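You operate a simulated robot arm through the tools that you are given. There is no shell and no other tool. Be economical: measure what you need, move in short steps, check, and stop when the job is done.

You run a simulated two-armed robot. Do the job below in one go: nothing can be reset, and whatever is moved stays where it is left.

Task
Move the wrapped cake to the cooling plate, cover it, degrease the griddle.
Fine: rub with the scrub block, put it back; the cold griddle is held steady with the other hand.

It is judged by the outcome, as a careful person would: the job done as asked, and still so three seconds after it is handed in. It fails if anything else is knocked over, pushed out of place, dropped, spilled or broken. Lids that push on must go on centred and level and be pressed home; caps that screw on are set level and turned clockwise until they are tight.

Robot
Two 7-joint arms with two-finger parallel grippers on one trunk, on a base that drives. Base frame: it is fixed to the floor where the robot stands at the start and does not move with it; the origin is under the middle of the robot, x ahead of it, y to its left, z up. Units: m, rad, N and s.
The left shoulder is at the start at [0.07, 0.163, 1.195], the right one opposite. With the tool pointing down near the work surface each hand reaches from about 0.38 to 0.88 m from the robot's upright axis, wherever it stands, measured 20 degrees to its own side. Places, roughly: cooling plate [0.7, -0.1, 0.9]. Payload 3.43 kg a hand.
The tool frame of a hand sits at the grasp point between the pads (the TCP): z along the fingers, y along the line on which they close. The tips reach 0.034 m beyond it. Largest opening 0.128 m; finger width 0.024, thickness 0.012; the body of the gripper, 0.048 by 0.13 m, starts 0.096 m behind the TCP.
Orientation is told as [roll, pitch, yaw] about the base's x, y, z axes, in that order, counted from this pose: with the fingers straight down and closing along the base's y, the tool's x points along the base's -x, its y along +y and its z along -z.

Tools
- The arms move only by the tool drive_tool. It takes "left_increments", "right_increments" or both (then of equal length, played together; a hand with none holds still); each is a list of rows, each a list of 7 numbers: the finger opening in m, from 0 to 0.128, then the shift along the tool's x, y, z in units of 300 mm (1.0 is 300 mm), then the turn, a rotation vector about the tool's x, y, z in units of 60 degrees (1.0 is 60 degrees). In form: [[fingers, x, y, z, wx, wy, wz], ...]. A call has 1 to 8 rows; each row is the pose to reach, as a shift and turn from the pose commanded when the call began, along the tool's axes at that moment. A call with a number of a shift or a turn outside -1 to 1 is refused whole. Rows are played at 5 a second. More than 0.05 m and 0.15 rad between two rows, or a gripper value outside its range, and nothing of the call is played. Where a pose cannot be reached the arm comes as near as it can. A force on the tool above 80 N (or 10 N above the force at the start of the call, whichever is more), or a blocked arm, ends the call early, and 0.2 s more pass. The fingers move at their own pace (about 0.153 m/s each) and stop on an object; they squeeze with about 43 N. The grip force told is the motor's: it shows also when the fingers shut on nothing. Time passes only in rows, and 0.2 s behind the last, so rows that repeat a pose let the fingers close. The reply holds the time, the measured pose of the TCP, the force on the tool along the base axes, the opening and the grip force, in the units named above and with some noise.
- Cameras (640 x 400 px; columns grow to the right, rows downward): "scene" is now at [0.1279, -0.03, 1.4252]; the picture's right is [-0.41, -0.91, 0.00], its down [-0.65, 0.29, -0.70] and it looks along [0.64, -0.28, -0.71] (base axes); focal length 215 px, centre (320, 200). "left" rides on the left gripper at [0.076, 0.011, -0.16] in its tool frame; the picture's right is [-0.15, 0.99, 0.00], its down [-0.88, -0.13, -0.46] and it looks along [-0.45, -0.07, 0.89] (tool axes); focal length 234 px, centre (320, 200). "right" rides on the right gripper at [0.076, -0.011, -0.16] in its tool frame; the picture's right is [0.15, 0.99, 0.00], its down [-0.88, 0.13, -0.46] and it looks along [-0.45, 0.07, 0.89] (tool axes); focal length 234 px, centre (320, 200). There is no depth. A picture from a camera that has moved, and an enlarged one, comes with that camera's place and axes in the base frame and with its lens. The place of the scene camera against the robot may be out by one fixed shift of up to 0.025 m in any direction.
- get_image(camera): a new picture of that camera. It takes no simulated time.
- lift_body(by): slides the trunk up (or, below 0, down) by that many m; the arms and the scene camera ride with it, the base frame stays. It gives what a move gives, with no picture.
- base_move(legs): drives the robot by 1 to 6 legs, each [ahead, left, turn to the left] in m, m and rad, along the robot's own axes; the way and the turn of a leg run together, so that a leg with both is an arc; at most 1.5 m and 3.142 rad a leg. The arms and the cameras ride along, it lands a little off, and it stops where it bumps. It gives what a move gives.
- head_to(pan, tilt): turns the head with the scene camera to pan (to the left, within 1.501 rad either way) and tilt (down, from -0.506 to 1.204), counted from straight ahead of the robot. It gives what a move gives.
- enlarge(camera, box): a new picture of the part [left, top, right, bottom] of that camera's present view, enlarged. It takes no simulated time.
- hand_in(): hands the job in; it is judged then, once.

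Work in short steps. Places have to be worked out from the pictures, the camera data and where the tool is seen: move nearer, look again, correct. Check each grasp and each placing, and mend what went wrong. You have 120 turns and 108 pictures in all, those below and enlarged ones among them. Open the grippers and draw the arms clear of the work before you hand the job in, unless the task says otherwise; then end with one line.

The tools are called by a JSON object that holds its "name" and its "arguments". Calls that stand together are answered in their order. drive_tool: Moves the arms, as the interface text tells. Its arguments: {"type":"object","properties":{"left_increments":{"type":"array","items":{"type":"array","items":{"type":"number"}}},"right_increments":{"type":"array","items":{"type":"array","items":{"type":"number"}}}},"required":[]} The other tools are called the same way: lift_body (by) slides the trunk up or down; base_move (legs) drives the base; head_to (pan, tilt) turns the head that bears the scene camera; get_image (camera) takes a picture; enlarge (camera, box) takes an enlarged picture of a part of a camera's view; hand_in () hands the job in.

At the start:

```text
time_s: 0.0
left_tcp_pos: [0.5794, 0.0701, 1.1604]
left_tool_rot: [0.0, -0.001, 0.0]
left_ft_force: [0.2, -0.4, -0.8]
left_grip_width: 0.1279
left_grip_force: 0.0
right_tcp_pos: [0.4502, -0.44, 1.2199]
right_tool_rot: [0.0, -0.001, 0.0]
right_ft_force: [0.7, 0.4, -0.7]
right_grip_width: 0.1279
right_grip_force: 0.1
trunk travel left (down, up): [-0.675, 0.265]
robot x, y, heading: [0.0004, -0.0024, 0.001]
head pan, tilt: [-0.417, 0.796]
```

scene: 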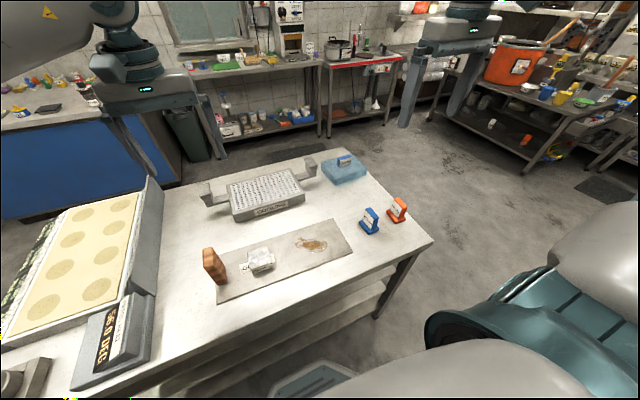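
right: 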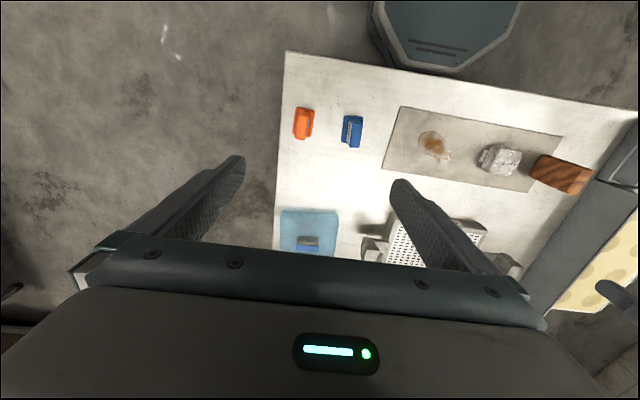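
left: 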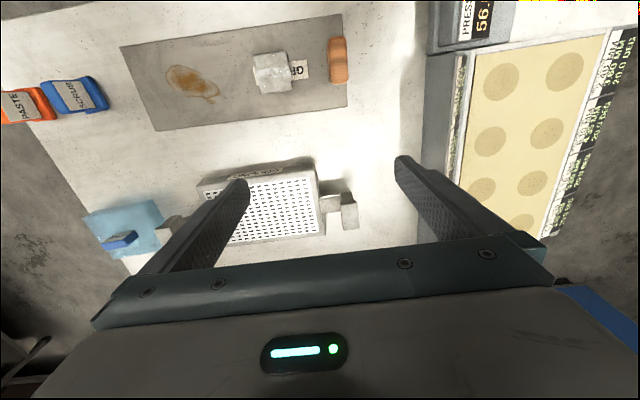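

The scene shows a griddle with a grease stain and a wrapped item, a perforated cooling plate, a blue cover, and blue and orange blocks. I'll look closer first.

{"name": "enlarge", "arguments": {"camera": "scene", "box": [190, 140, 440, 300]}}

{"name": "enlarge", "arguments": {"camera": "left", "box": [0, 0, 360, 225]}}

```text
2.50 times, centred on (315, 220) of scene
camera zoom: at [0.1279, -0.03, 1.4252], right [-0.41, -0.91, 0.0], down [-0.65, 0.29, -0.7], along [0.64, -0.28, -0.71], focal length 538 px, centre (332, 150)
```

zoom: 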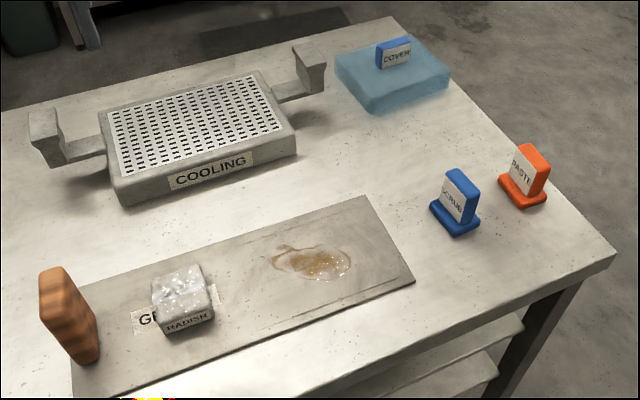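

```text
1.78 times, centred on (180, 112) of left
camera zoom: at [0.5037, 0.0798, 1.3199], right [0.15, 0.99, 0.0], down [0.88, -0.13, 0.46], along [0.45, -0.07, -0.89], focal length 416 px, centre (569, 356)
```

zoom: 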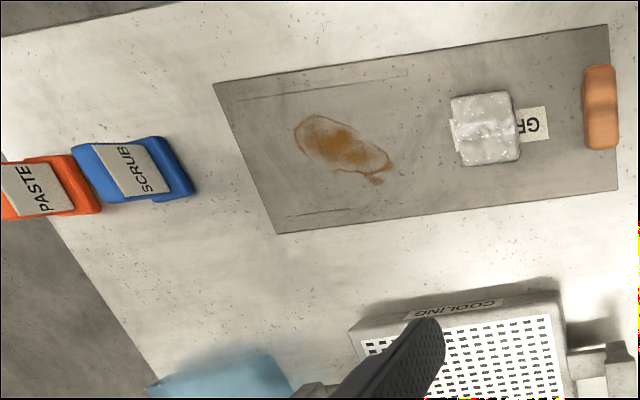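

From the left wrist camera: cake about (0.48, 0.00), handle (0.48, 0.11), stain (0.47, -0.16), scrub (0.46, -0.37), cooling plate (0.72, -0.06) and cover (0.74, -0.41). I'll lower both hands for closer looks at the cake and scrub.

{"name": "drive_tool", "arguments": {"left_increments": [[0.128, 0.1, -0.058, 0.083, 0, 0, 0], [0.128, 0.2, -0.117, 0.167, 0, 0, 0], [0.128, 0.3, -0.175, 0.25, 0, 0, 0], [0.128, 0.4, -0.233, 0.333, 0, 0, 0]], "right_increments": [[0.128, 0.025, 0.058, 0.117, 0, 0, 0], [0.128, 0.05, 0.117, 0.233, 0, 0, 0], [0.128, 0.075, 0.175, 0.35, 0, 0, 0], [0.128, 0.1, 0.233, 0.467, 0, 0, 0]]}}

{"name": "get_image", "arguments": {"camera": "left"}}

{"name": "get_image", "arguments": {"camera": "right"}}

```text
time_s: 1.0
left_tcp_pos: [0.4612, -0.0019, 1.0594]
left_tool_rot: [0.0, 0.001, 0.002]
left_ft_force: [0.1, -0.7, -0.9]
left_grip_width: 0.128
left_grip_force: 0.0
right_tcp_pos: [0.421, -0.3707, 1.0784]
right_tool_rot: [0.001, 0.0, 0.001]
right_ft_force: [0.0, 0.6, -0.6]
right_grip_width: 0.1282
right_grip_force: 0.1
trunk travel left (down, up): [-0.675, 0.265]
robot x, y, heading: [-0.0002, 0.0028, -0.005]
head pan, tilt: [-0.417, 0.796]
```

```text
102 pictures are left
camera left: at [0.3862, 0.0093, 1.2189], right [0.14, 0.99, 0.0], down [0.88, -0.13, 0.46], along [0.45, -0.07, -0.89], focal length 234 px, centre (320, 200)
```

left: 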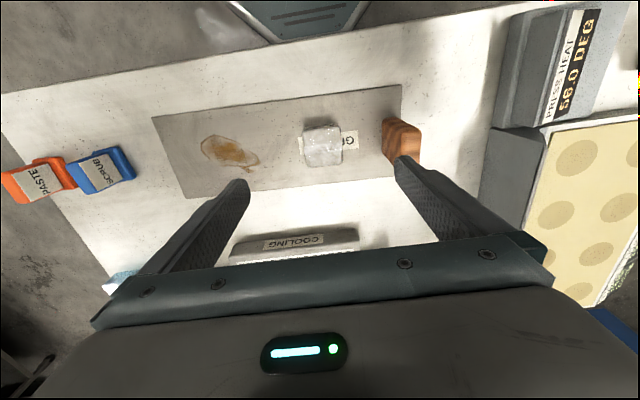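

```text
101 pictures are left
camera right: at [0.346, -0.3815, 1.239], right [-0.15, 0.99, 0.0], down [0.88, 0.13, 0.46], along [0.45, 0.07, -0.89], focal length 234 px, centre (320, 200)
```

right: 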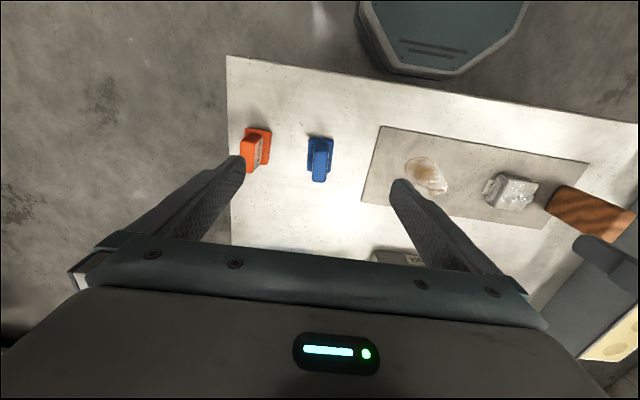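

I'll enlarge the cake and the scrub block for exact positions and orientation.

{"name": "enlarge", "arguments": {"camera": "left", "box": [250, 80, 442, 200]}}

{"name": "enlarge", "arguments": {"camera": "right", "box": [230, 100, 390, 200]}}

```text
3.33 times, centred on (346, 140) of left
camera zoom: at [0.3862, 0.0093, 1.2189], right [0.14, 0.99, 0.0], down [0.88, -0.13, 0.46], along [0.45, -0.07, -0.89], focal length 781 px, centre (233, 400)
```

zoom: 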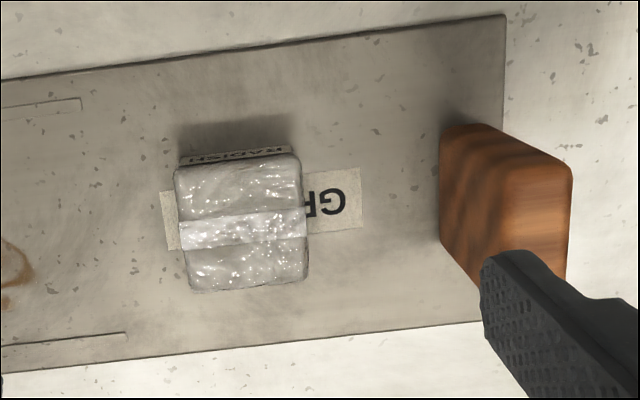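

```text
4.00 times, centred on (310, 150) of right
camera zoom: at [0.346, -0.3815, 1.239], right [-0.15, 0.99, 0.0], down [0.88, 0.13, 0.46], along [0.45, 0.07, -0.89], focal length 937 px, centre (360, 400)
```

zoom: 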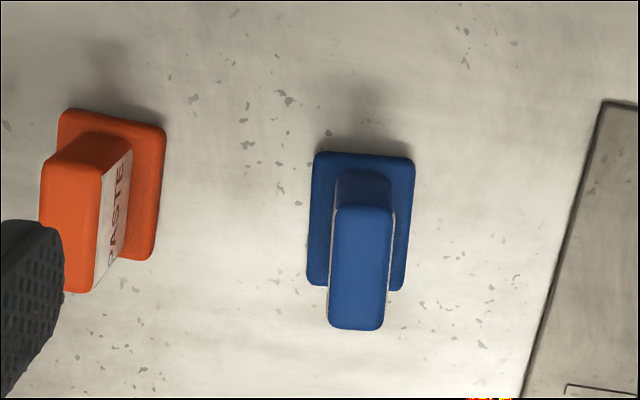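

Cake centre ≈ (0.480, -0.002), about 0.058 m square, yaw ≈ -0.045. I'll move the left hand down above it with a narrower opening to stay clear of the wooden handle.

{"name": "drive_tool", "arguments": {"left_increments": [[0.095, -0.016, 0.0, 0.133, 0, 0, 0.011], [0.095, -0.032, 0.0, 0.266, 0, 0, 0.022], [0.095, -0.05, 0.0, 0.4, 0, 0, 0.043], [0.095, -0.063, 0.0, 0.5, 0, 0, 0.043]]}}

{"name": "get_image", "arguments": {"camera": "left"}}

{"name": "get_image", "arguments": {"camera": "right"}}

```text
time_s: 2.0
left_tcp_pos: [0.4788, -0.0004, 0.9121]
left_tool_rot: [0.0, 0.0, -0.045]
left_ft_force: [0.6, -0.5, -0.4]
left_grip_width: 0.0948
left_grip_force: 0.1
right_tcp_pos: [0.4205, -0.3697, 1.0777]
right_tool_rot: [0.0, -0.001, -0.001]
right_ft_force: [0.2, -0.2, 0.1]
right_grip_width: 0.1279
right_grip_force: 0.1
trunk travel left (down, up): [-0.675, 0.265]
robot x, y, heading: [0.0027, 0.0, -0.004]
head pan, tilt: [-0.417, 0.796]
```

```text
98 pictures are left
camera left: at [0.4035, 0.0142, 1.071], right [0.19, 0.98, 0.0], down [0.87, -0.17, 0.46], along [0.45, -0.09, -0.89], focal length 234 px, centre (320, 200)
```

left: 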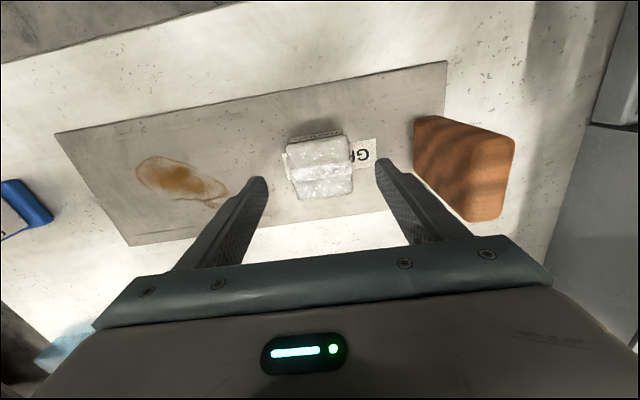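

```text
97 pictures are left
camera right: at [0.3458, -0.3809, 1.2397], right [-0.15, 0.99, 0.0], down [0.88, 0.13, 0.46], along [0.45, 0.07, -0.89], focal length 234 px, centre (320, 200)
```

right: 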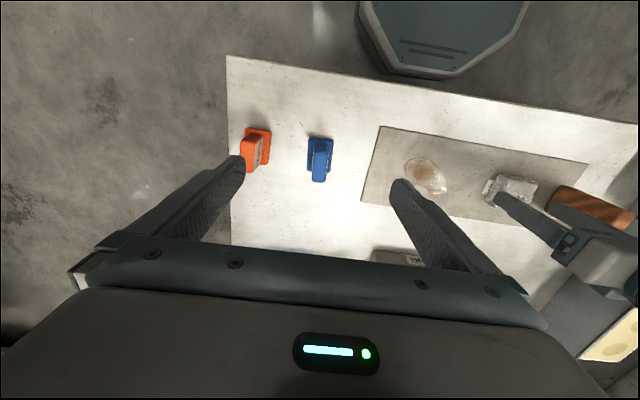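

Fingers are centred on the cake. I'll descend and then close gently.

{"name": "drive_tool", "arguments": {"left_increments": [[0.09, 0, 0, 0.075, 0, 0, 0], [0.09, 0, 0, 0.145, 0, 0, 0], [0.05, 0, 0, 0.145, 0, 0, 0], [0.05, 0, 0, 0.145, 0, 0, 0], [0.05, 0, 0, 0.145, 0, 0, 0]]}}

{"name": "get_image", "arguments": {"camera": "left"}}

```text
time_s: 3.2
left_tcp_pos: [0.4771, -0.0013, 0.8676]
left_tool_rot: [-0.002, 0.0, -0.044]
left_ft_force: [1.1, 0.8, 0.3]
left_grip_width: 0.0575
left_grip_force: 43.3
right_tcp_pos: [0.422, -0.3693, 1.0788]
right_tool_rot: [-0.001, 0.001, -0.001]
right_ft_force: [-0.2, -0.5, -0.8]
right_grip_width: 0.128
right_grip_force: 0.1
trunk travel left (down, up): [-0.675, 0.265]
robot x, y, heading: [0.001, -0.0016, -0.001]
head pan, tilt: [-0.417, 0.796]
```

```text
96 pictures are left
camera left: at [0.4021, 0.0136, 1.0269], right [0.19, 0.98, 0.0], down [0.87, -0.17, 0.46], along [0.45, -0.09, -0.89], focal length 234 px, centre (320, 200)
```

left: 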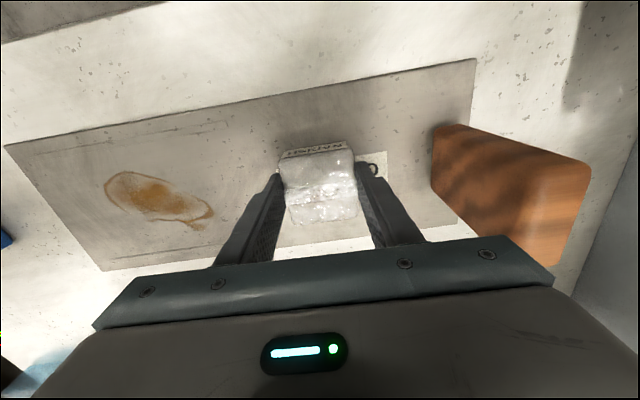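

Gripped at 0.0575 m. Lifting straight up.

{"name": "drive_tool", "arguments": {"left_increments": [[0.05, 0, 0, -0.05, 0, 0, 0], [0.05, 0, 0, -0.2, 0, 0, 0], [0.05, 0, 0, -0.36, 0, 0, 0], [0.05, 0, 0, -0.5, 0, 0, 0]]}}

{"name": "get_image", "arguments": {"camera": "left"}}

{"name": "get_image", "arguments": {"camera": "scene"}}

```text
time_s: 4.2
left_tcp_pos: [0.4751, -0.0004, 1.016]
left_tool_rot: [-0.001, 0.0, -0.045]
left_ft_force: [0.0, -0.1, -0.8]
left_grip_width: 0.0578
left_grip_force: 43.3
right_tcp_pos: [0.4204, -0.3707, 1.0797]
right_tool_rot: [-0.002, 0.0, -0.001]
right_ft_force: [-0.3, 0.2, -0.5]
right_grip_width: 0.128
right_grip_force: 0.0
trunk travel left (down, up): [-0.675, 0.265]
robot x, y, heading: [0.002, 0.001, 0.003]
head pan, tilt: [-0.417, 0.796]
```

```text
95 pictures are left
camera left: at [0.4009, 0.0139, 1.1768], right [0.19, 0.98, 0.0], down [0.87, -0.17, 0.46], along [0.45, -0.09, -0.89], focal length 234 px, centre (320, 200)
```

left: 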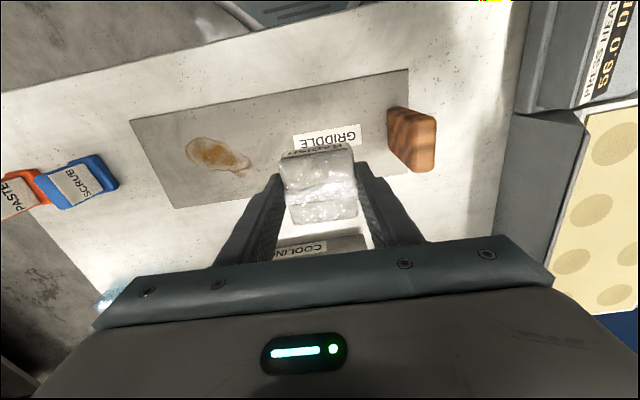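

```text
94 pictures are left
camera scene: at [0.1273, -0.0303, 1.4251], right [-0.41, -0.91, 0.0], down [-0.65, 0.29, -0.7], along [0.64, -0.28, -0.71], focal length 215 px, centre (320, 200)
```

scene: 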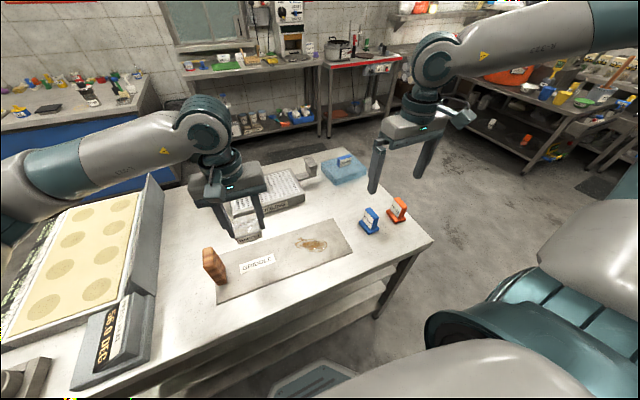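

The cake is held. Now I'll move the right hand so its camera gets an unobstructed look at the cooling plate and the cover.

{"name": "drive_tool", "arguments": {"right_increments": [[0.128, -0.11, 0.1, -0.035, 0, 0, 0], [0.128, -0.22, 0.2, -0.07, 0, 0, 0], [0.128, -0.33, 0.3, -0.1, 0, 0, 0], [0.128, -0.433, 0.4, -0.133, 0, 0, 0]]}}

{"name": "get_image", "arguments": {"camera": "right"}}

```text
time_s: 5.2
left_tcp_pos: [0.4771, 0.0011, 1.015]
left_tool_rot: [-0.004, 0.003, -0.043]
left_ft_force: [0.2, 0.0, -1.1]
left_grip_width: 0.0573
left_grip_force: 42.6
right_tcp_pos: [0.5521, -0.249, 1.1182]
right_tool_rot: [-0.002, 0.001, -0.002]
right_ft_force: [0.5, 1.2, 1.2]
right_grip_width: 0.1284
right_grip_force: 0.1
trunk travel left (down, up): [-0.675, 0.265]
robot x, y, heading: [0.0009, -0.0034, -0.0]
head pan, tilt: [-0.417, 0.796]
```

```text
93 pictures are left
camera right: at [0.4776, -0.2602, 1.2792], right [-0.15, 0.99, 0.0], down [0.88, 0.13, 0.45], along [0.45, 0.07, -0.89], focal length 234 px, centre (320, 200)
```

right: 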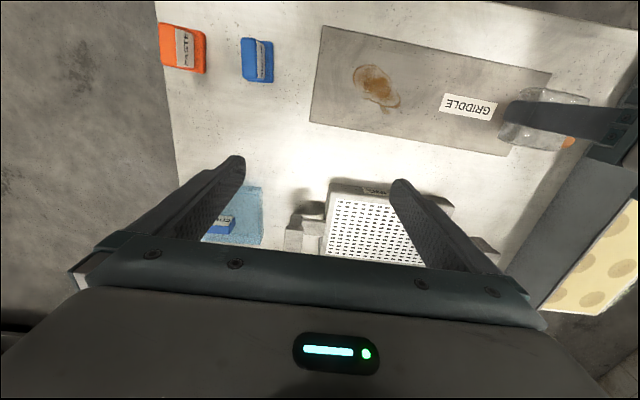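

Moving the right camera further forward brings the plate and cover clear of the gripper body.

{"name": "drive_tool", "arguments": {"right_increments": [[0.128, -0.12, 0.0, -0.07, 0, 0, 0], [0.128, -0.24, 0.0, -0.14, 0, 0, 0], [0.128, -0.36, 0.0, -0.2, 0, 0, 0]]}}

{"name": "get_image", "arguments": {"camera": "right"}}

```text
time_s: 6.0
left_tcp_pos: [0.4765, -0.0009, 1.0162]
left_tool_rot: [0.001, 0.001, -0.046]
left_ft_force: [0.0, 0.2, -1.6]
left_grip_width: 0.0577
left_grip_force: 43.2
right_tcp_pos: [0.6605, -0.2526, 1.1782]
right_tool_rot: [0.0, 0.003, 0.0]
right_ft_force: [0.6, 0.2, -0.1]
right_grip_width: 0.1279
right_grip_force: 0.0
trunk travel left (down, up): [-0.675, 0.265]
robot x, y, heading: [-0.0016, -0.0027, -0.002]
head pan, tilt: [-0.417, 0.796]
```

```text
92 pictures are left
camera right: at [0.5856, -0.2643, 1.3374], right [-0.15, 0.99, 0.0], down [0.88, 0.13, 0.45], along [0.45, 0.07, -0.89], focal length 234 px, centre (320, 200)
```

right: 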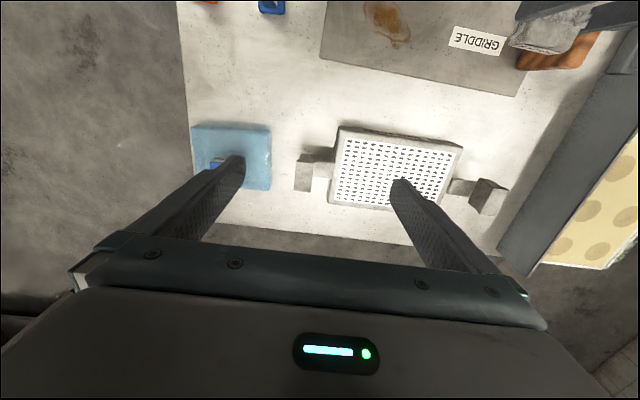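

{"name": "enlarge", "arguments": {"camera": "right", "box": [280, 100, 520, 250]}}

{"name": "enlarge", "arguments": {"camera": "right", "box": [170, 100, 330, 200]}}

```text
2.67 times, centred on (400, 175) of right
camera zoom: at [0.5856, -0.2643, 1.3374], right [-0.15, 0.99, 0.0], down [0.88, 0.13, 0.45], along [0.45, 0.07, -0.89], focal length 624 px, centre (107, 267)
```

zoom: 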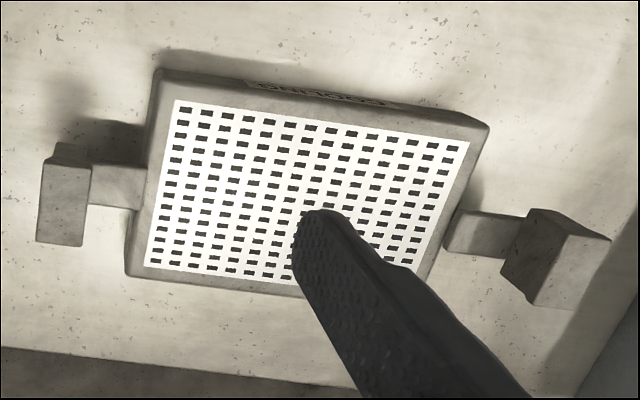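

```text
4.00 times, centred on (250, 150) of right
camera zoom: at [0.5856, -0.2643, 1.3374], right [-0.15, 0.99, 0.0], down [0.88, 0.13, 0.45], along [0.45, 0.07, -0.89], focal length 937 px, centre (600, 400)
```

zoom: 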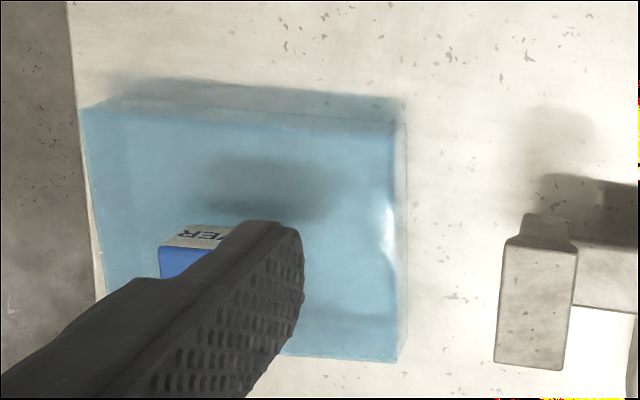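

Cooling plate centre ≈ (0.743, -0.084), top z ≈ 0.873, yaw ≈ 0. I'll carry the cake above it, and draw the right hand aside at the same time.

{"name": "drive_tool", "arguments": {"left_increments": [[0.05, -0.15, -0.04, -0.03, 0, 0, -0.01], [0.05, -0.3, -0.08, -0.03, 0, 0, -0.02], [0.05, -0.45, -0.12, -0.03, 0, 0, -0.03], [0.05, -0.6, -0.16, -0.03, 0, 0, -0.04], [0.05, -0.75, -0.2, -0.03, 0, 0, -0.05], [0.05, -0.89, -0.238, -0.03, 0, 0, -0.057], [0.05, -0.89, -0.238, -0.03, 0, 0, -0.057]], "right_increments": [[0.128, 0.03, -0.15, 0, 0, 0, 0], [0.128, 0.06, -0.3, 0, 0, 0, 0], [0.128, 0.1, -0.45, 0, 0, 0, 0], [0.128, 0.15, -0.55, 0, 0, 0, 0], [0.128, 0.2, -0.6, 0, 0, 0, 0], [0.128, 0.2, -0.6, 0, 0, 0, 0], [0.128, 0.2, -0.6, 0, 0, 0, 0]]}}

{"name": "get_image", "arguments": {"camera": "left"}}

{"name": "get_image", "arguments": {"camera": "scene"}}

```text
time_s: 7.6
left_tcp_pos: [0.7445, -0.0851, 1.0253]
left_tool_rot: [-0.002, -0.002, 0.014]
left_ft_force: [0.9, 0.0, -0.8]
left_grip_width: 0.0576
left_grip_force: 43.6
right_tcp_pos: [0.5968, -0.4311, 1.1802]
right_tool_rot: [-0.002, 0.001, 0.001]
right_ft_force: [-0.9, 0.4, 0.0]
right_grip_width: 0.1281
right_grip_force: 0.1
trunk travel left (down, up): [-0.675, 0.265]
robot x, y, heading: [-0.0023, -0.0025, 0.002]
head pan, tilt: [-0.417, 0.796]
```

```text
89 pictures are left
camera left: at [0.6687, -0.0744, 1.1848], right [0.13, 0.99, 0.0], down [0.88, -0.12, 0.46], along [0.45, -0.06, -0.89], focal length 234 px, centre (320, 200)
```

left: 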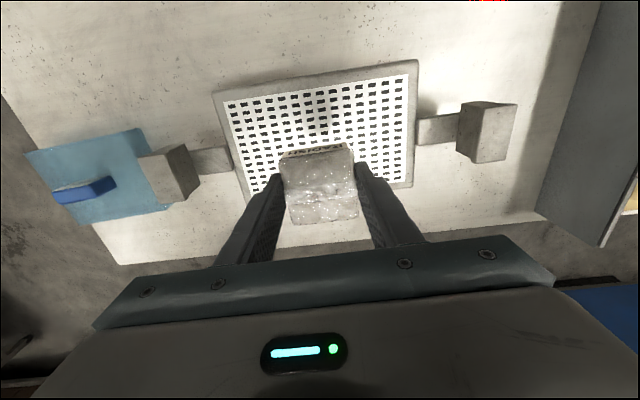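

```text
88 pictures are left
camera scene: at [0.128, -0.0287, 1.4252], right [-0.41, -0.91, 0.0], down [-0.65, 0.29, -0.7], along [0.64, -0.28, -0.71], focal length 215 px, centre (320, 200)
```

scene: 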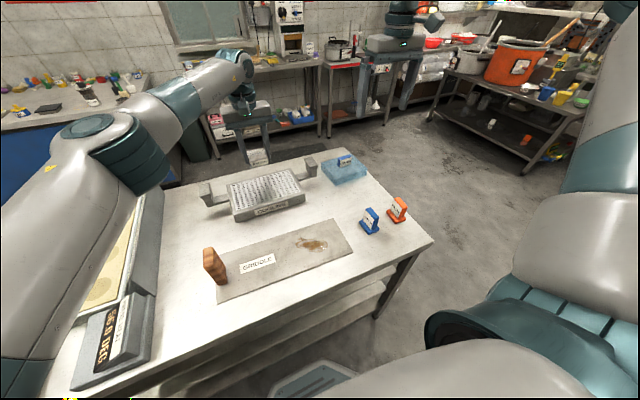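

The view is consistent with centre ≈ (0.744, -0.081). Descending toward the plate, then in fine steps.

{"name": "drive_tool", "arguments": {"left_increments": [[0.05, 0, 0.013, 0.12, 0, 0, 0], [0.05, 0, 0.013, 0.24, 0, 0, 0], [0.05, 0, 0.013, 0.3, 0, 0, 0], [0.05, 0, 0.013, 0.3, 0, 0, 0]]}}

{"name": "get_image", "arguments": {"camera": "left"}}

```text
time_s: 8.6
left_tcp_pos: [0.7433, -0.0798, 0.9347]
left_tool_rot: [-0.001, -0.001, 0.015]
left_ft_force: [0.1, -0.1, -1.9]
left_grip_width: 0.0577
left_grip_force: 43.4
right_tcp_pos: [0.5976, -0.4309, 1.18]
right_tool_rot: [0.001, 0.0, 0.001]
right_ft_force: [-0.3, 0.1, 0.2]
right_grip_width: 0.1279
right_grip_force: 0.0
trunk travel left (down, up): [-0.675, 0.265]
robot x, y, heading: [-0.003, -0.0002, -0.0]
head pan, tilt: [-0.417, 0.796]
```

```text
87 pictures are left
camera left: at [0.6678, -0.0691, 1.094], right [0.13, 0.99, 0.0], down [0.88, -0.12, 0.46], along [0.45, -0.06, -0.89], focal length 234 px, centre (320, 200)
```

left: 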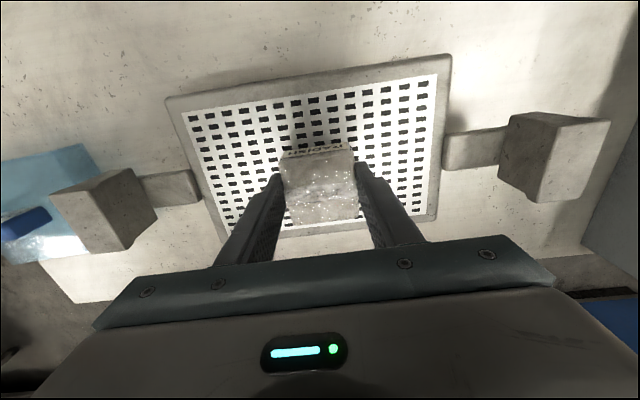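

Centred in y. Fine descent, watching force.

{"name": "drive_tool", "arguments": {"left_increments": [[0.05, 0, 0, 0.017, 0, 0, 0], [0.05, 0, 0, 0.033, 0, 0, 0], [0.05, 0, 0, 0.05, 0, 0, 0], [0.05, 0, 0, 0.05, 0, 0, 0]]}}

```text
time_s: 9.6
left_tcp_pos: [0.7422, -0.0798, 0.9199]
left_tool_rot: [0.0, -0.001, 0.015]
left_ft_force: [0.2, 0.0, -0.4]
left_grip_width: 0.0577
left_grip_force: 42.5
right_tcp_pos: [0.5983, -0.4315, 1.179]
right_tool_rot: [0.001, 0.0, 0.0]
right_ft_force: [-0.7, -0.2, 0.5]
right_grip_width: 0.1277
right_grip_force: 0.2
trunk travel left (down, up): [-0.675, 0.265]
robot x, y, heading: [0.0018, -0.0001, 0.0]
head pan, tilt: [-0.417, 0.796]
```

{"name": "drive_tool", "arguments": {"left_increments": [[0.05, 0, 0, 0.008, 0, 0, 0], [0.05, 0, 0, 0.016, 0, 0, 0], [0.05, 0, 0, 0.016, 0, 0, 0]]}}

{"name": "get_image", "arguments": {"camera": "left"}}

```text
time_s: 10.4
left_tcp_pos: [0.7409, -0.0808, 0.9153]
left_tool_rot: [0.0, 0.0, 0.016]
left_ft_force: [0.8, -0.3, -1.0]
left_grip_width: 0.0576
left_grip_force: 43.3
right_tcp_pos: [0.5977, -0.4316, 1.1795]
right_tool_rot: [0.0, -0.001, -0.001]
right_ft_force: [0.1, -0.7, 0.4]
right_grip_width: 0.1279
right_grip_force: 0.0
trunk travel left (down, up): [-0.675, 0.265]
robot x, y, heading: [-0.001, 0.0027, -0.0]
head pan, tilt: [-0.417, 0.796]
```

```text
86 pictures are left
camera left: at [0.6663, -0.0701, 1.0755], right [0.13, 0.99, 0.0], down [0.88, -0.12, 0.46], along [0.45, -0.06, -0.89], focal length 234 px, centre (320, 200)
```

left: 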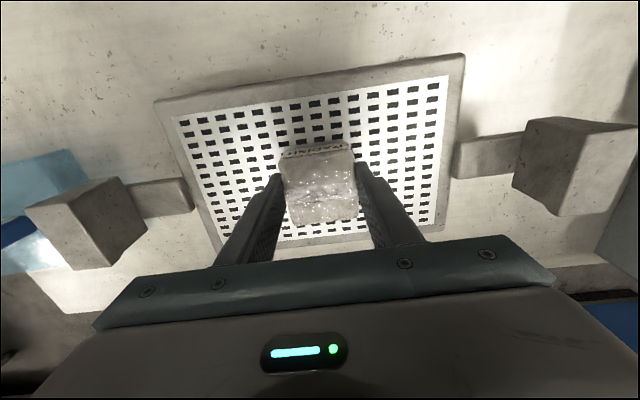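

No contact yet; continuing in small steps.

{"name": "drive_tool", "arguments": {"left_increments": [[0.05, 0, 0, 0.007, 0, 0, 0], [0.05, 0, 0, 0.014, 0, 0, 0], [0.05, 0, 0, 0.02, 0, 0, 0], [0.05, 0, 0, 0.02, 0, 0, 0]]}}

```text
time_s: 11.4
left_tcp_pos: [0.7422, -0.0811, 0.9096]
left_tool_rot: [0.0, 0.001, 0.016]
left_ft_force: [0.6, -0.4, -0.8]
left_grip_width: 0.0576
left_grip_force: 43.4
right_tcp_pos: [0.5984, -0.4321, 1.1785]
right_tool_rot: [0.001, -0.001, -0.001]
right_ft_force: [0.9, -0.5, -1.0]
right_grip_width: 0.128
right_grip_force: 0.1
trunk travel left (down, up): [-0.675, 0.265]
robot x, y, heading: [0.0011, -0.0013, -0.003]
head pan, tilt: [-0.417, 0.796]
```

{"name": "drive_tool", "arguments": {"left_increments": [[0.05, 0, 0, 0.007, 0, 0, 0], [0.05, 0, 0, 0.014, 0, 0, 0], [0.05, 0, 0, 0.014, 0, 0, 0]]}}

{"name": "enlarge", "arguments": {"camera": "left", "box": [220, 100, 420, 225]}}

```text
time_s: 12.2
left_tcp_pos: [0.7414, -0.0803, 0.9093]
left_tool_rot: [0.0, -0.001, 0.016]
left_ft_force: [3.4, -0.4, 8.9]
left_grip_width: 0.0574
left_grip_force: 42.9
right_tcp_pos: [0.5972, -0.4319, 1.179]
right_tool_rot: [0.0, -0.001, 0.001]
right_ft_force: [-0.7, -0.3, 0.3]
right_grip_width: 0.1282
right_grip_force: 0.0
trunk travel left (down, up): [-0.675, 0.265]
robot x, y, heading: [-0.0022, -0.0048, 0.001]
head pan, tilt: [-0.417, 0.796]
```

```text
3.20 times, centred on (320, 162) of left
camera zoom: at [0.6662, -0.0705, 1.0674], right [0.13, 0.99, 0.0], down [0.88, -0.12, 0.46], along [0.45, -0.06, -0.89], focal length 749 px, centre (320, 320)
```

zoom: 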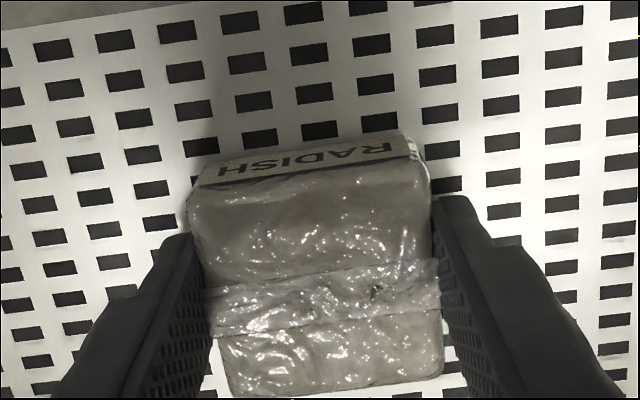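

Contact (9 N) with the cake sitting flat. Releasing gently and rising.

{"name": "drive_tool", "arguments": {"left_increments": [[0.06, 0, 0, -0.004, 0, 0, 0], [0.085, 0, 0, -0.004, 0, 0, 0], [0.085, 0, 0, -0.004, 0, 0, 0], [0.085, 0, 0, -0.1, 0, 0, 0], [0.085, 0, 0, -0.25, 0, 0, 0], [0.085, 0, 0, -0.4, 0, 0, 0]]}}

{"name": "get_image", "arguments": {"camera": "left"}}

```text
time_s: 13.6
left_tcp_pos: [0.7403, -0.0787, 1.0264]
left_tool_rot: [0.001, -0.002, 0.015]
left_ft_force: [-0.8, 0.8, -0.1]
left_grip_width: 0.0853
left_grip_force: 0.0
right_tcp_pos: [0.596, -0.4324, 1.1801]
right_tool_rot: [0.0, 0.001, 0.0]
right_ft_force: [0.8, 0.4, -0.4]
right_grip_width: 0.1282
right_grip_force: 0.1
trunk travel left (down, up): [-0.675, 0.265]
robot x, y, heading: [-0.0009, -0.0002, -0.0]
head pan, tilt: [-0.417, 0.796]
```

```text
84 pictures are left
camera left: at [0.6652, -0.0696, 1.1859], right [0.13, 0.99, 0.0], down [0.88, -0.12, 0.46], along [0.45, -0.06, -0.89], focal length 234 px, centre (320, 200)
```

left: 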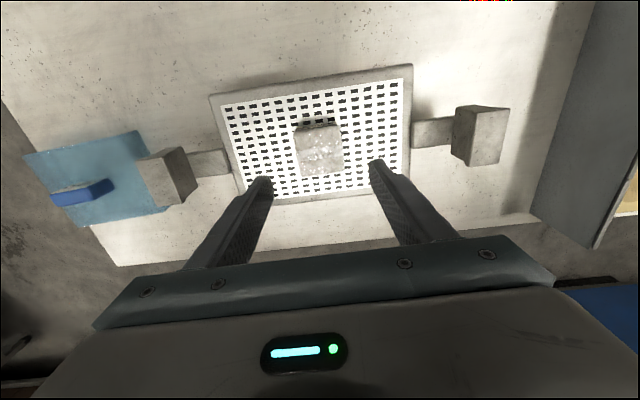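

The cake stands centred on the plate. I'll park the left hand back near the wooden handle and bring the right hand above the cover for a look.

{"name": "drive_tool", "arguments": {"left_increments": [[0.085, 0.12, 0.1, -0.03, 0, 0, 0], [0.085, 0.24, 0.2, -0.06, 0, 0, 0], [0.085, 0.36, 0.3, -0.1, 0, 0, 0], [0.085, 0.48, 0.4, -0.1, 0, 0, 0], [0.085, 0.6, 0.5, -0.1, 0, 0, 0], [0.085, 0.72, 0.6, -0.1, 0, 0, 0], [0.085, 0.85, 0.65, -0.1, 0, 0, 0]], "right_increments": [[0.128, -0.05, 0.01, 0.025, 0, 0, 0], [0.128, -0.1, 0.02, 0.05, 0, 0, 0], [0.128, -0.15, 0.04, 0.075, 0, 0, 0], [0.128, -0.2, 0.07, 0.1, 0, 0, 0], [0.128, -0.2, 0.07, 0.1, 0, 0, 0], [0.128, -0.2, 0.07, 0.1, 0, 0, 0], [0.128, -0.2, 0.07, 0.1, 0, 0, 0]]}}

{"name": "get_image", "arguments": {"camera": "right"}}

{"name": "get_image", "arguments": {"camera": "left"}}

{"name": "get_image", "arguments": {"camera": "scene"}}

```text
time_s: 15.2
left_tcp_pos: [0.4808, 0.1118, 1.0561]
left_tool_rot: [0.001, 0.0, 0.015]
left_ft_force: [0.9, -0.2, 0.6]
left_grip_width: 0.085
left_grip_force: 0.1
right_tcp_pos: [0.6573, -0.407, 1.152]
right_tool_rot: [0.0, -0.001, -0.001]
right_ft_force: [0.4, -0.2, 0.2]
right_grip_width: 0.1277
right_grip_force: 0.1
trunk travel left (down, up): [-0.675, 0.265]
robot x, y, heading: [0.0007, -0.0048, -0.001]
head pan, tilt: [-0.417, 0.796]
```

```text
83 pictures are left
camera right: at [0.5825, -0.4194, 1.3116], right [-0.15, 0.99, 0.0], down [0.88, 0.13, 0.46], along [0.45, 0.07, -0.89], focal length 234 px, centre (320, 200)
```

right: 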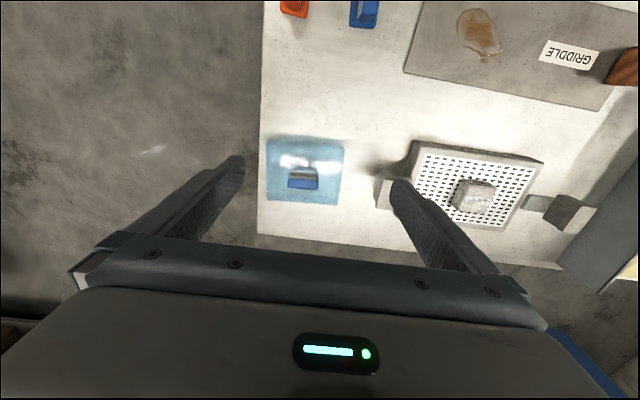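

```text
82 pictures are left
camera left: at [0.406, 0.1223, 1.2159], right [0.13, 0.99, 0.0], down [0.88, -0.12, 0.46], along [0.45, -0.06, -0.89], focal length 234 px, centre (320, 200)
```

left: 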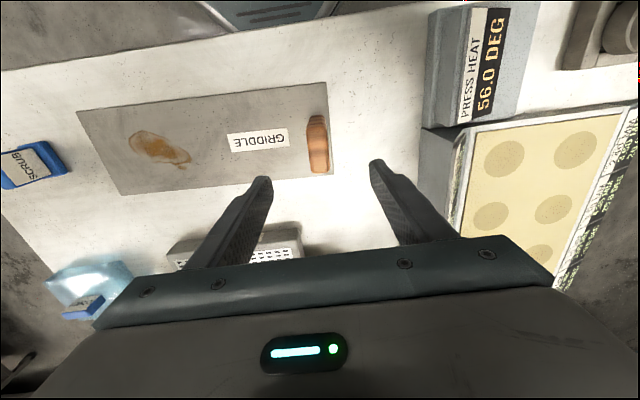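

```text
81 pictures are left
camera scene: at [0.1273, -0.029, 1.4253], right [-0.41, -0.91, 0.0], down [-0.65, 0.29, -0.7], along [0.64, -0.28, -0.71], focal length 215 px, centre (320, 200)
```

scene: 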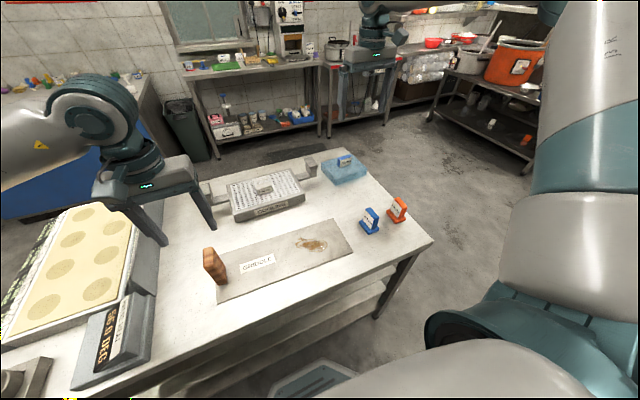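

{"name": "enlarge", "arguments": {"camera": "right", "box": [245, 120, 373, 200]}}

{"name": "enlarge", "arguments": {"camera": "scene", "box": [220, 140, 380, 240]}}

```text
5.00 times, centred on (309, 160) of right
camera zoom: at [0.5825, -0.4194, 1.3116], right [-0.15, 0.99, 0.0], down [0.88, 0.13, 0.46], along [0.45, 0.07, -0.89], focal length 1171 px, centre (375, 400)
```

zoom: 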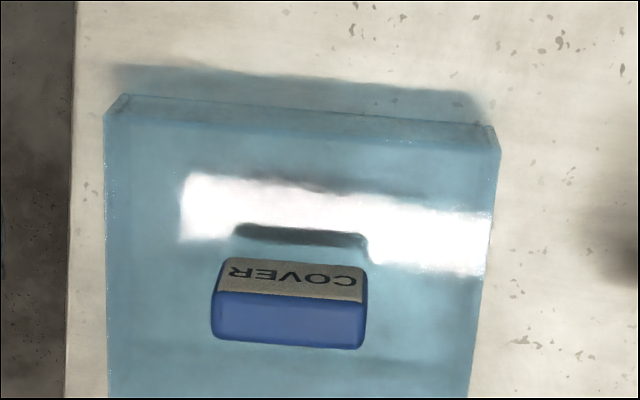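

```text
4.00 times, centred on (300, 190) of scene
camera zoom: at [0.1273, -0.029, 1.4253], right [-0.41, -0.91, 0.0], down [-0.65, 0.29, -0.7], along [0.64, -0.28, -0.71], focal length 861 px, centre (400, 240)
```

zoom: 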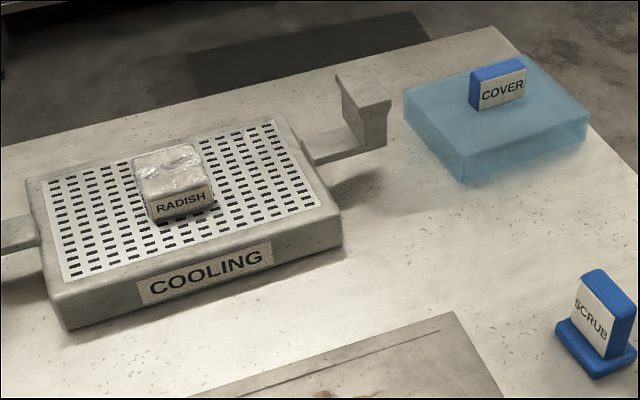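

The cover's handle is a bar along y, ≈0.054 m long, centre ≈ (0.760, -0.425), top z ≈ 0.904, yaw ≈ 0.06. I'll go above it, gripping the bar's ends.

{"name": "drive_tool", "arguments": {"right_increments": [[0.1, -0.07, -0.012, 0.13, 0, 0, -0.011], [0.1, -0.14, -0.024, 0.26, 0, 0, -0.022], [0.1, -0.21, -0.036, 0.39, 0, 0, -0.033], [0.1, -0.28, -0.048, 0.52, 0, 0, -0.045], [0.1, -0.342, -0.06, 0.62, 0, 0, -0.057], [0.1, -0.342, -0.06, 0.62, 0, 0, -0.057]]}}

{"name": "get_image", "arguments": {"camera": "right"}}

{"name": "enlarge", "arguments": {"camera": "right", "box": [230, 120, 390, 220]}}

```text
time_s: 16.6
left_tcp_pos: [0.4827, 0.111, 1.057]
left_tool_rot: [-0.001, 0.0, 0.016]
left_ft_force: [0.2, -0.5, 0.2]
left_grip_width: 0.0849
left_grip_force: 0.2
right_tcp_pos: [0.7381, -0.4237, 0.9728]
right_tool_rot: [-0.002, -0.002, 0.058]
right_ft_force: [-0.1, 0.0, -0.2]
right_grip_width: 0.1
right_grip_force: 0.1
right hand out of reach, approached as far as the arm can: row 5, 6
trunk travel left (down, up): [-0.675, 0.265]
robot x, y, heading: [0.0022, 0.0032, -0.003]
head pan, tilt: [-0.417, 0.796]
```

```text
78 pictures are left
camera right: at [0.6625, -0.4393, 1.1329], right [-0.2, 0.98, 0.0], down [0.87, 0.18, 0.46], along [0.45, 0.09, -0.89], focal length 234 px, centre (320, 200)
```

right: 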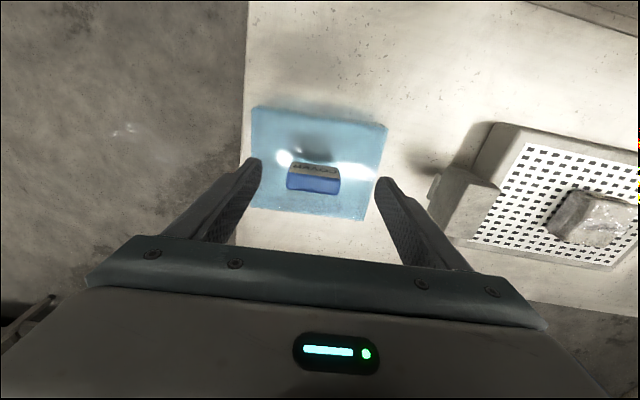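

```text
4.00 times, centred on (310, 170) of right
camera zoom: at [0.6625, -0.4393, 1.1329], right [-0.2, 0.98, 0.0], down [0.87, 0.18, 0.46], along [0.45, 0.09, -0.89], focal length 937 px, centre (360, 320)
```

zoom: 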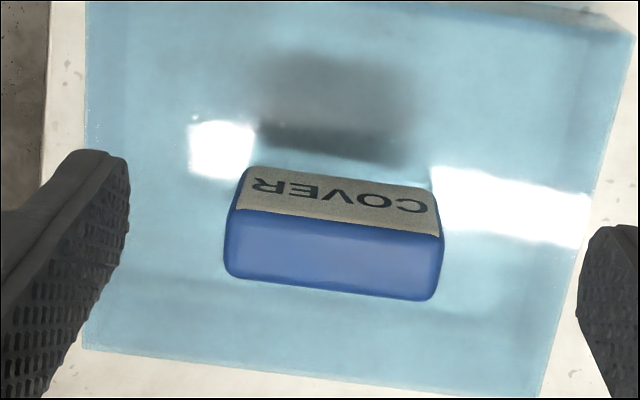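

The straight-down pose is just out of reach, so I'll pitch the fingers outward about the closing axis (0.2 rad), which gains reach and keeps the bar-end grip valid.

{"name": "drive_tool", "arguments": {"right_increments": [[0.1, 0.02, 0, 0, 0, -0.1, 0], [0.1, 0.02, 0, 0, 0, -0.2, 0], [0.1, 0.02, 0, 0, 0, -0.2, 0]]}}

```text
time_s: 17.4
left_tcp_pos: [0.4836, 0.1123, 1.0558]
left_tool_rot: [-0.001, 0.0, 0.016]
left_ft_force: [0.7, 0.9, 0.3]
left_grip_width: 0.085
left_grip_force: 0.1
right_tcp_pos: [0.7313, -0.424, 0.9725]
right_tool_rot: [0.0, -0.209, 0.059]
right_ft_force: [-0.5, -0.4, 0.0]
right_grip_width: 0.0998
right_grip_force: 0.1
trunk travel left (down, up): [-0.675, 0.265]
robot x, y, heading: [-0.001, -0.002, -0.001]
head pan, tilt: [-0.417, 0.796]
```

Reach now available. Moving over the handle at z ≈ 0.93.

{"name": "drive_tool", "arguments": {"right_increments": [[0.09, -0.033, -0.008, 0.075, 0, 0, 0], [0.09, -0.066, -0.016, 0.15, 0, 0, 0], [0.09, -0.066, -0.016, 0.15, 0, 0, 0]]}}

{"name": "get_image", "arguments": {"camera": "right"}}

```text
time_s: 18.2
left_tcp_pos: [0.4813, 0.1115, 1.0569]
left_tool_rot: [0.0, 0.0, 0.016]
left_ft_force: [-0.3, 0.1, -0.7]
left_grip_width: 0.0851
left_grip_force: 0.2
right_tcp_pos: [0.76, -0.4264, 0.9347]
right_tool_rot: [-0.001, -0.211, 0.059]
right_ft_force: [0.1, -0.4, 0.3]
right_grip_width: 0.0899
right_grip_force: 0.0
trunk travel left (down, up): [-0.675, 0.265]
robot x, y, heading: [-0.0003, -0.0006, -0.001]
head pan, tilt: [-0.417, 0.796]
```

```text
76 pictures are left
camera right: at [0.6532, -0.4444, 1.0756], right [-0.2, 0.98, -0.03], down [0.76, 0.18, 0.63], along [0.62, 0.1, -0.78], focal length 234 px, centre (320, 200)
```

right: 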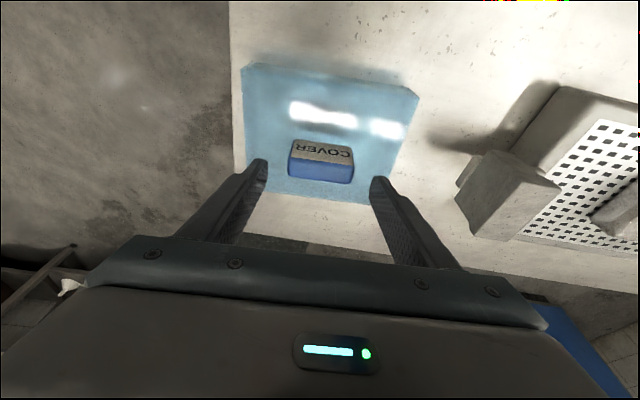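

Aligned. Descending vertically to z ≈ 0.903 and closing on the bar ends.

{"name": "drive_tool", "arguments": {"right_increments": [[0.09, 0.011, 0, 0.052, 0, 0, 0], [0.09, 0.022, 0, 0.104, 0, 0, 0], [0.04, 0.022, 0, 0.104, 0, 0, 0], [0.04, 0.022, 0, 0.104, 0, 0, 0], [0.04, 0.022, 0, 0.104, 0, 0, 0]]}}

{"name": "get_image", "arguments": {"camera": "right"}}

```text
time_s: 19.4
left_tcp_pos: [0.4832, 0.1119, 1.0559]
left_tool_rot: [0.0, 0.001, 0.014]
left_ft_force: [0.3, 0.4, -0.3]
left_grip_width: 0.0848
left_grip_force: 0.1
right_tcp_pos: [0.754, -0.428, 0.9055]
right_tool_rot: [0.0, -0.212, 0.059]
right_ft_force: [0.5, 1.2, 1.0]
right_grip_width: 0.0591
right_grip_force: 42.7
right hand out of reach, approached as far as the arm can: row 2, 3, 4, 5
trunk travel left (down, up): [-0.675, 0.265]
robot x, y, heading: [-0.0011, -0.0019, 0.001]
head pan, tilt: [-0.417, 0.796]
```

```text
75 pictures are left
camera right: at [0.6466, -0.4444, 1.0473], right [-0.2, 0.98, -0.03], down [0.76, 0.18, 0.63], along [0.62, 0.1, -0.78], focal length 234 px, centre (320, 200)
```

right: 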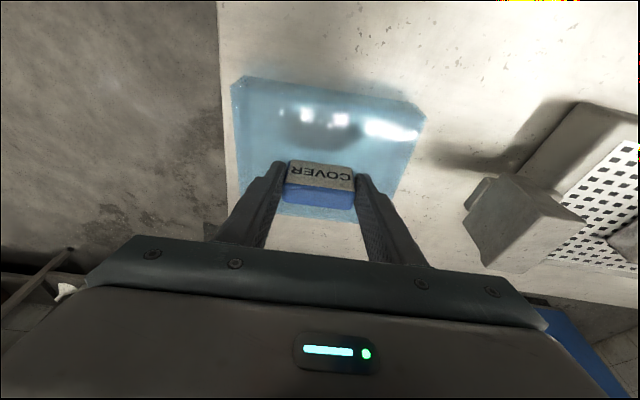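

Gripped at 0.059. Lifting straight up slowly.

{"name": "drive_tool", "arguments": {"right_increments": [[0.04, -0.004, 0, -0.033, 0, 0, 0], [0.04, -0.012, 0, -0.1, 0, 0, 0], [0.04, -0.03, 0, -0.24, 0, 0, 0], [0.04, -0.05, 0, -0.398, 0, 0, 0], [0.04, -0.05, 0, -0.398, 0, 0, 0]]}}

{"name": "get_image", "arguments": {"camera": "right"}}

{"name": "enlarge", "arguments": {"camera": "scene", "box": [220, 80, 420, 205]}}

```text
time_s: 20.6
left_tcp_pos: [0.4846, 0.1107, 1.0555]
left_tool_rot: [0.0, 0.003, 0.016]
left_ft_force: [-0.5, -0.1, -0.2]
left_grip_width: 0.0848
left_grip_force: 0.0
right_tcp_pos: [0.7409, -0.4286, 1.025]
right_tool_rot: [-0.001, -0.208, 0.059]
right_ft_force: [-0.8, -0.6, -1.0]
right_grip_width: 0.0591
right_grip_force: 42.8
trunk travel left (down, up): [-0.675, 0.265]
robot x, y, heading: [0.0007, -0.0013, 0.002]
head pan, tilt: [-0.417, 0.796]
```

```text
74 pictures are left
camera right: at [0.6361, -0.4463, 1.1661], right [-0.2, 0.98, -0.03], down [0.76, 0.18, 0.63], along [0.62, 0.1, -0.78], focal length 234 px, centre (320, 200)
```

right: 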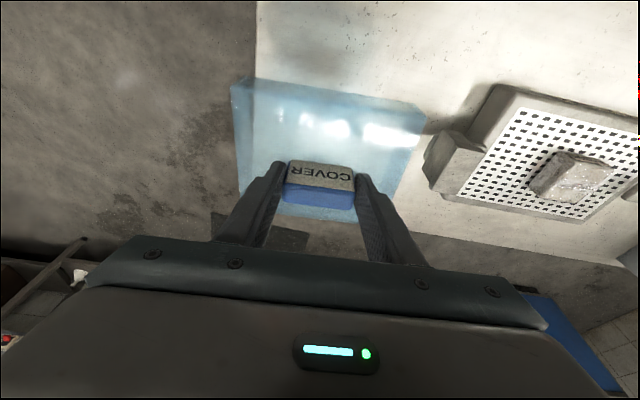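

```text
3.20 times, centred on (320, 142) of scene
camera zoom: at [0.1292, -0.0304, 1.425], right [-0.41, -0.91, 0.0], down [-0.65, 0.29, -0.7], along [0.64, -0.28, -0.72], focal length 689 px, centre (320, 384)
```

zoom: 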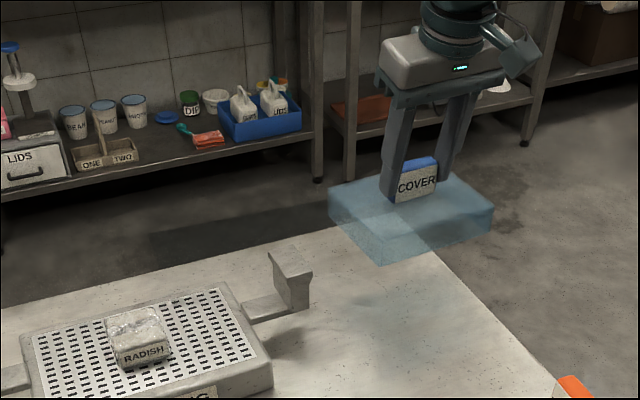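

The cover is held level. I'll raise it a little more, move it toward the plate over the knob, and shift the left hand aside for clearance.

{"name": "drive_tool", "arguments": {"right_increments": [[0.04, -0.031, 0, -0.147, 0, 0, 0], [0.04, -0.031, 0.1, -0.147, 0, 0, 0], [0.04, -0.038, 0.24, -0.146, 0, 0, 0], [0.04, -0.045, 0.38, -0.145, 0, 0, 0], [0.04, -0.051, 0.52, -0.143, 0, 0, 0], [0.04, -0.058, 0.66, -0.141, 0, 0, 0], [0.04, -0.058, 0.66, -0.141, 0, 0, 0]], "left_increments": [[0.085, 0, 0.08, 0, 0, 0, 0], [0.085, 0, 0.16, 0, 0, 0, 0], [0.085, 0, 0.24, 0, 0, 0, 0], [0.085, 0, 0.32, 0, 0, 0, 0], [0.085, 0, 0.32, 0, 0, 0, 0], [0.085, 0, 0.32, 0, 0, 0, 0], [0.085, 0, 0.32, 0, 0, 0, 0]]}}

{"name": "get_image", "arguments": {"camera": "scene"}}

```text
time_s: 22.2
left_tcp_pos: [0.4814, 0.2062, 1.056]
left_tool_rot: [0.0, -0.001, 0.016]
left_ft_force: [-0.5, -1.0, -0.1]
left_grip_width: 0.0851
left_grip_force: 0.1
right_tcp_pos: [0.7307, -0.2352, 1.0731]
right_tool_rot: [0.001, -0.21, 0.058]
right_ft_force: [-0.7, -0.6, -1.6]
right_grip_width: 0.0593
right_grip_force: 42.5
right hand out of reach, approached as far as the arm can: row 6, 7
trunk travel left (down, up): [-0.675, 0.265]
robot x, y, heading: [0.0007, 0.0001, -0.002]
head pan, tilt: [-0.417, 0.796]
```

```text
72 pictures are left
camera scene: at [0.1275, -0.0301, 1.4252], right [-0.41, -0.91, 0.0], down [-0.65, 0.29, -0.7], along [0.64, -0.28, -0.71], focal length 215 px, centre (320, 200)
```

scene: 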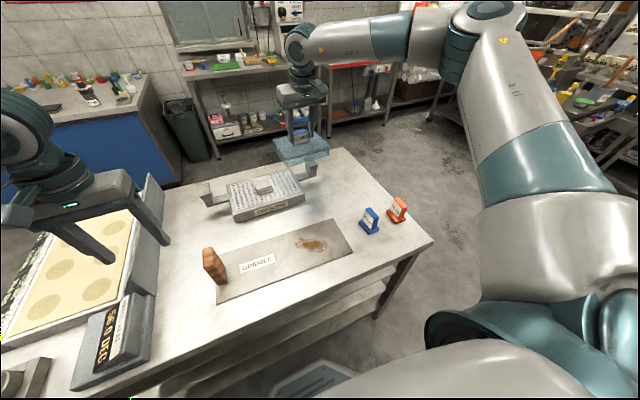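

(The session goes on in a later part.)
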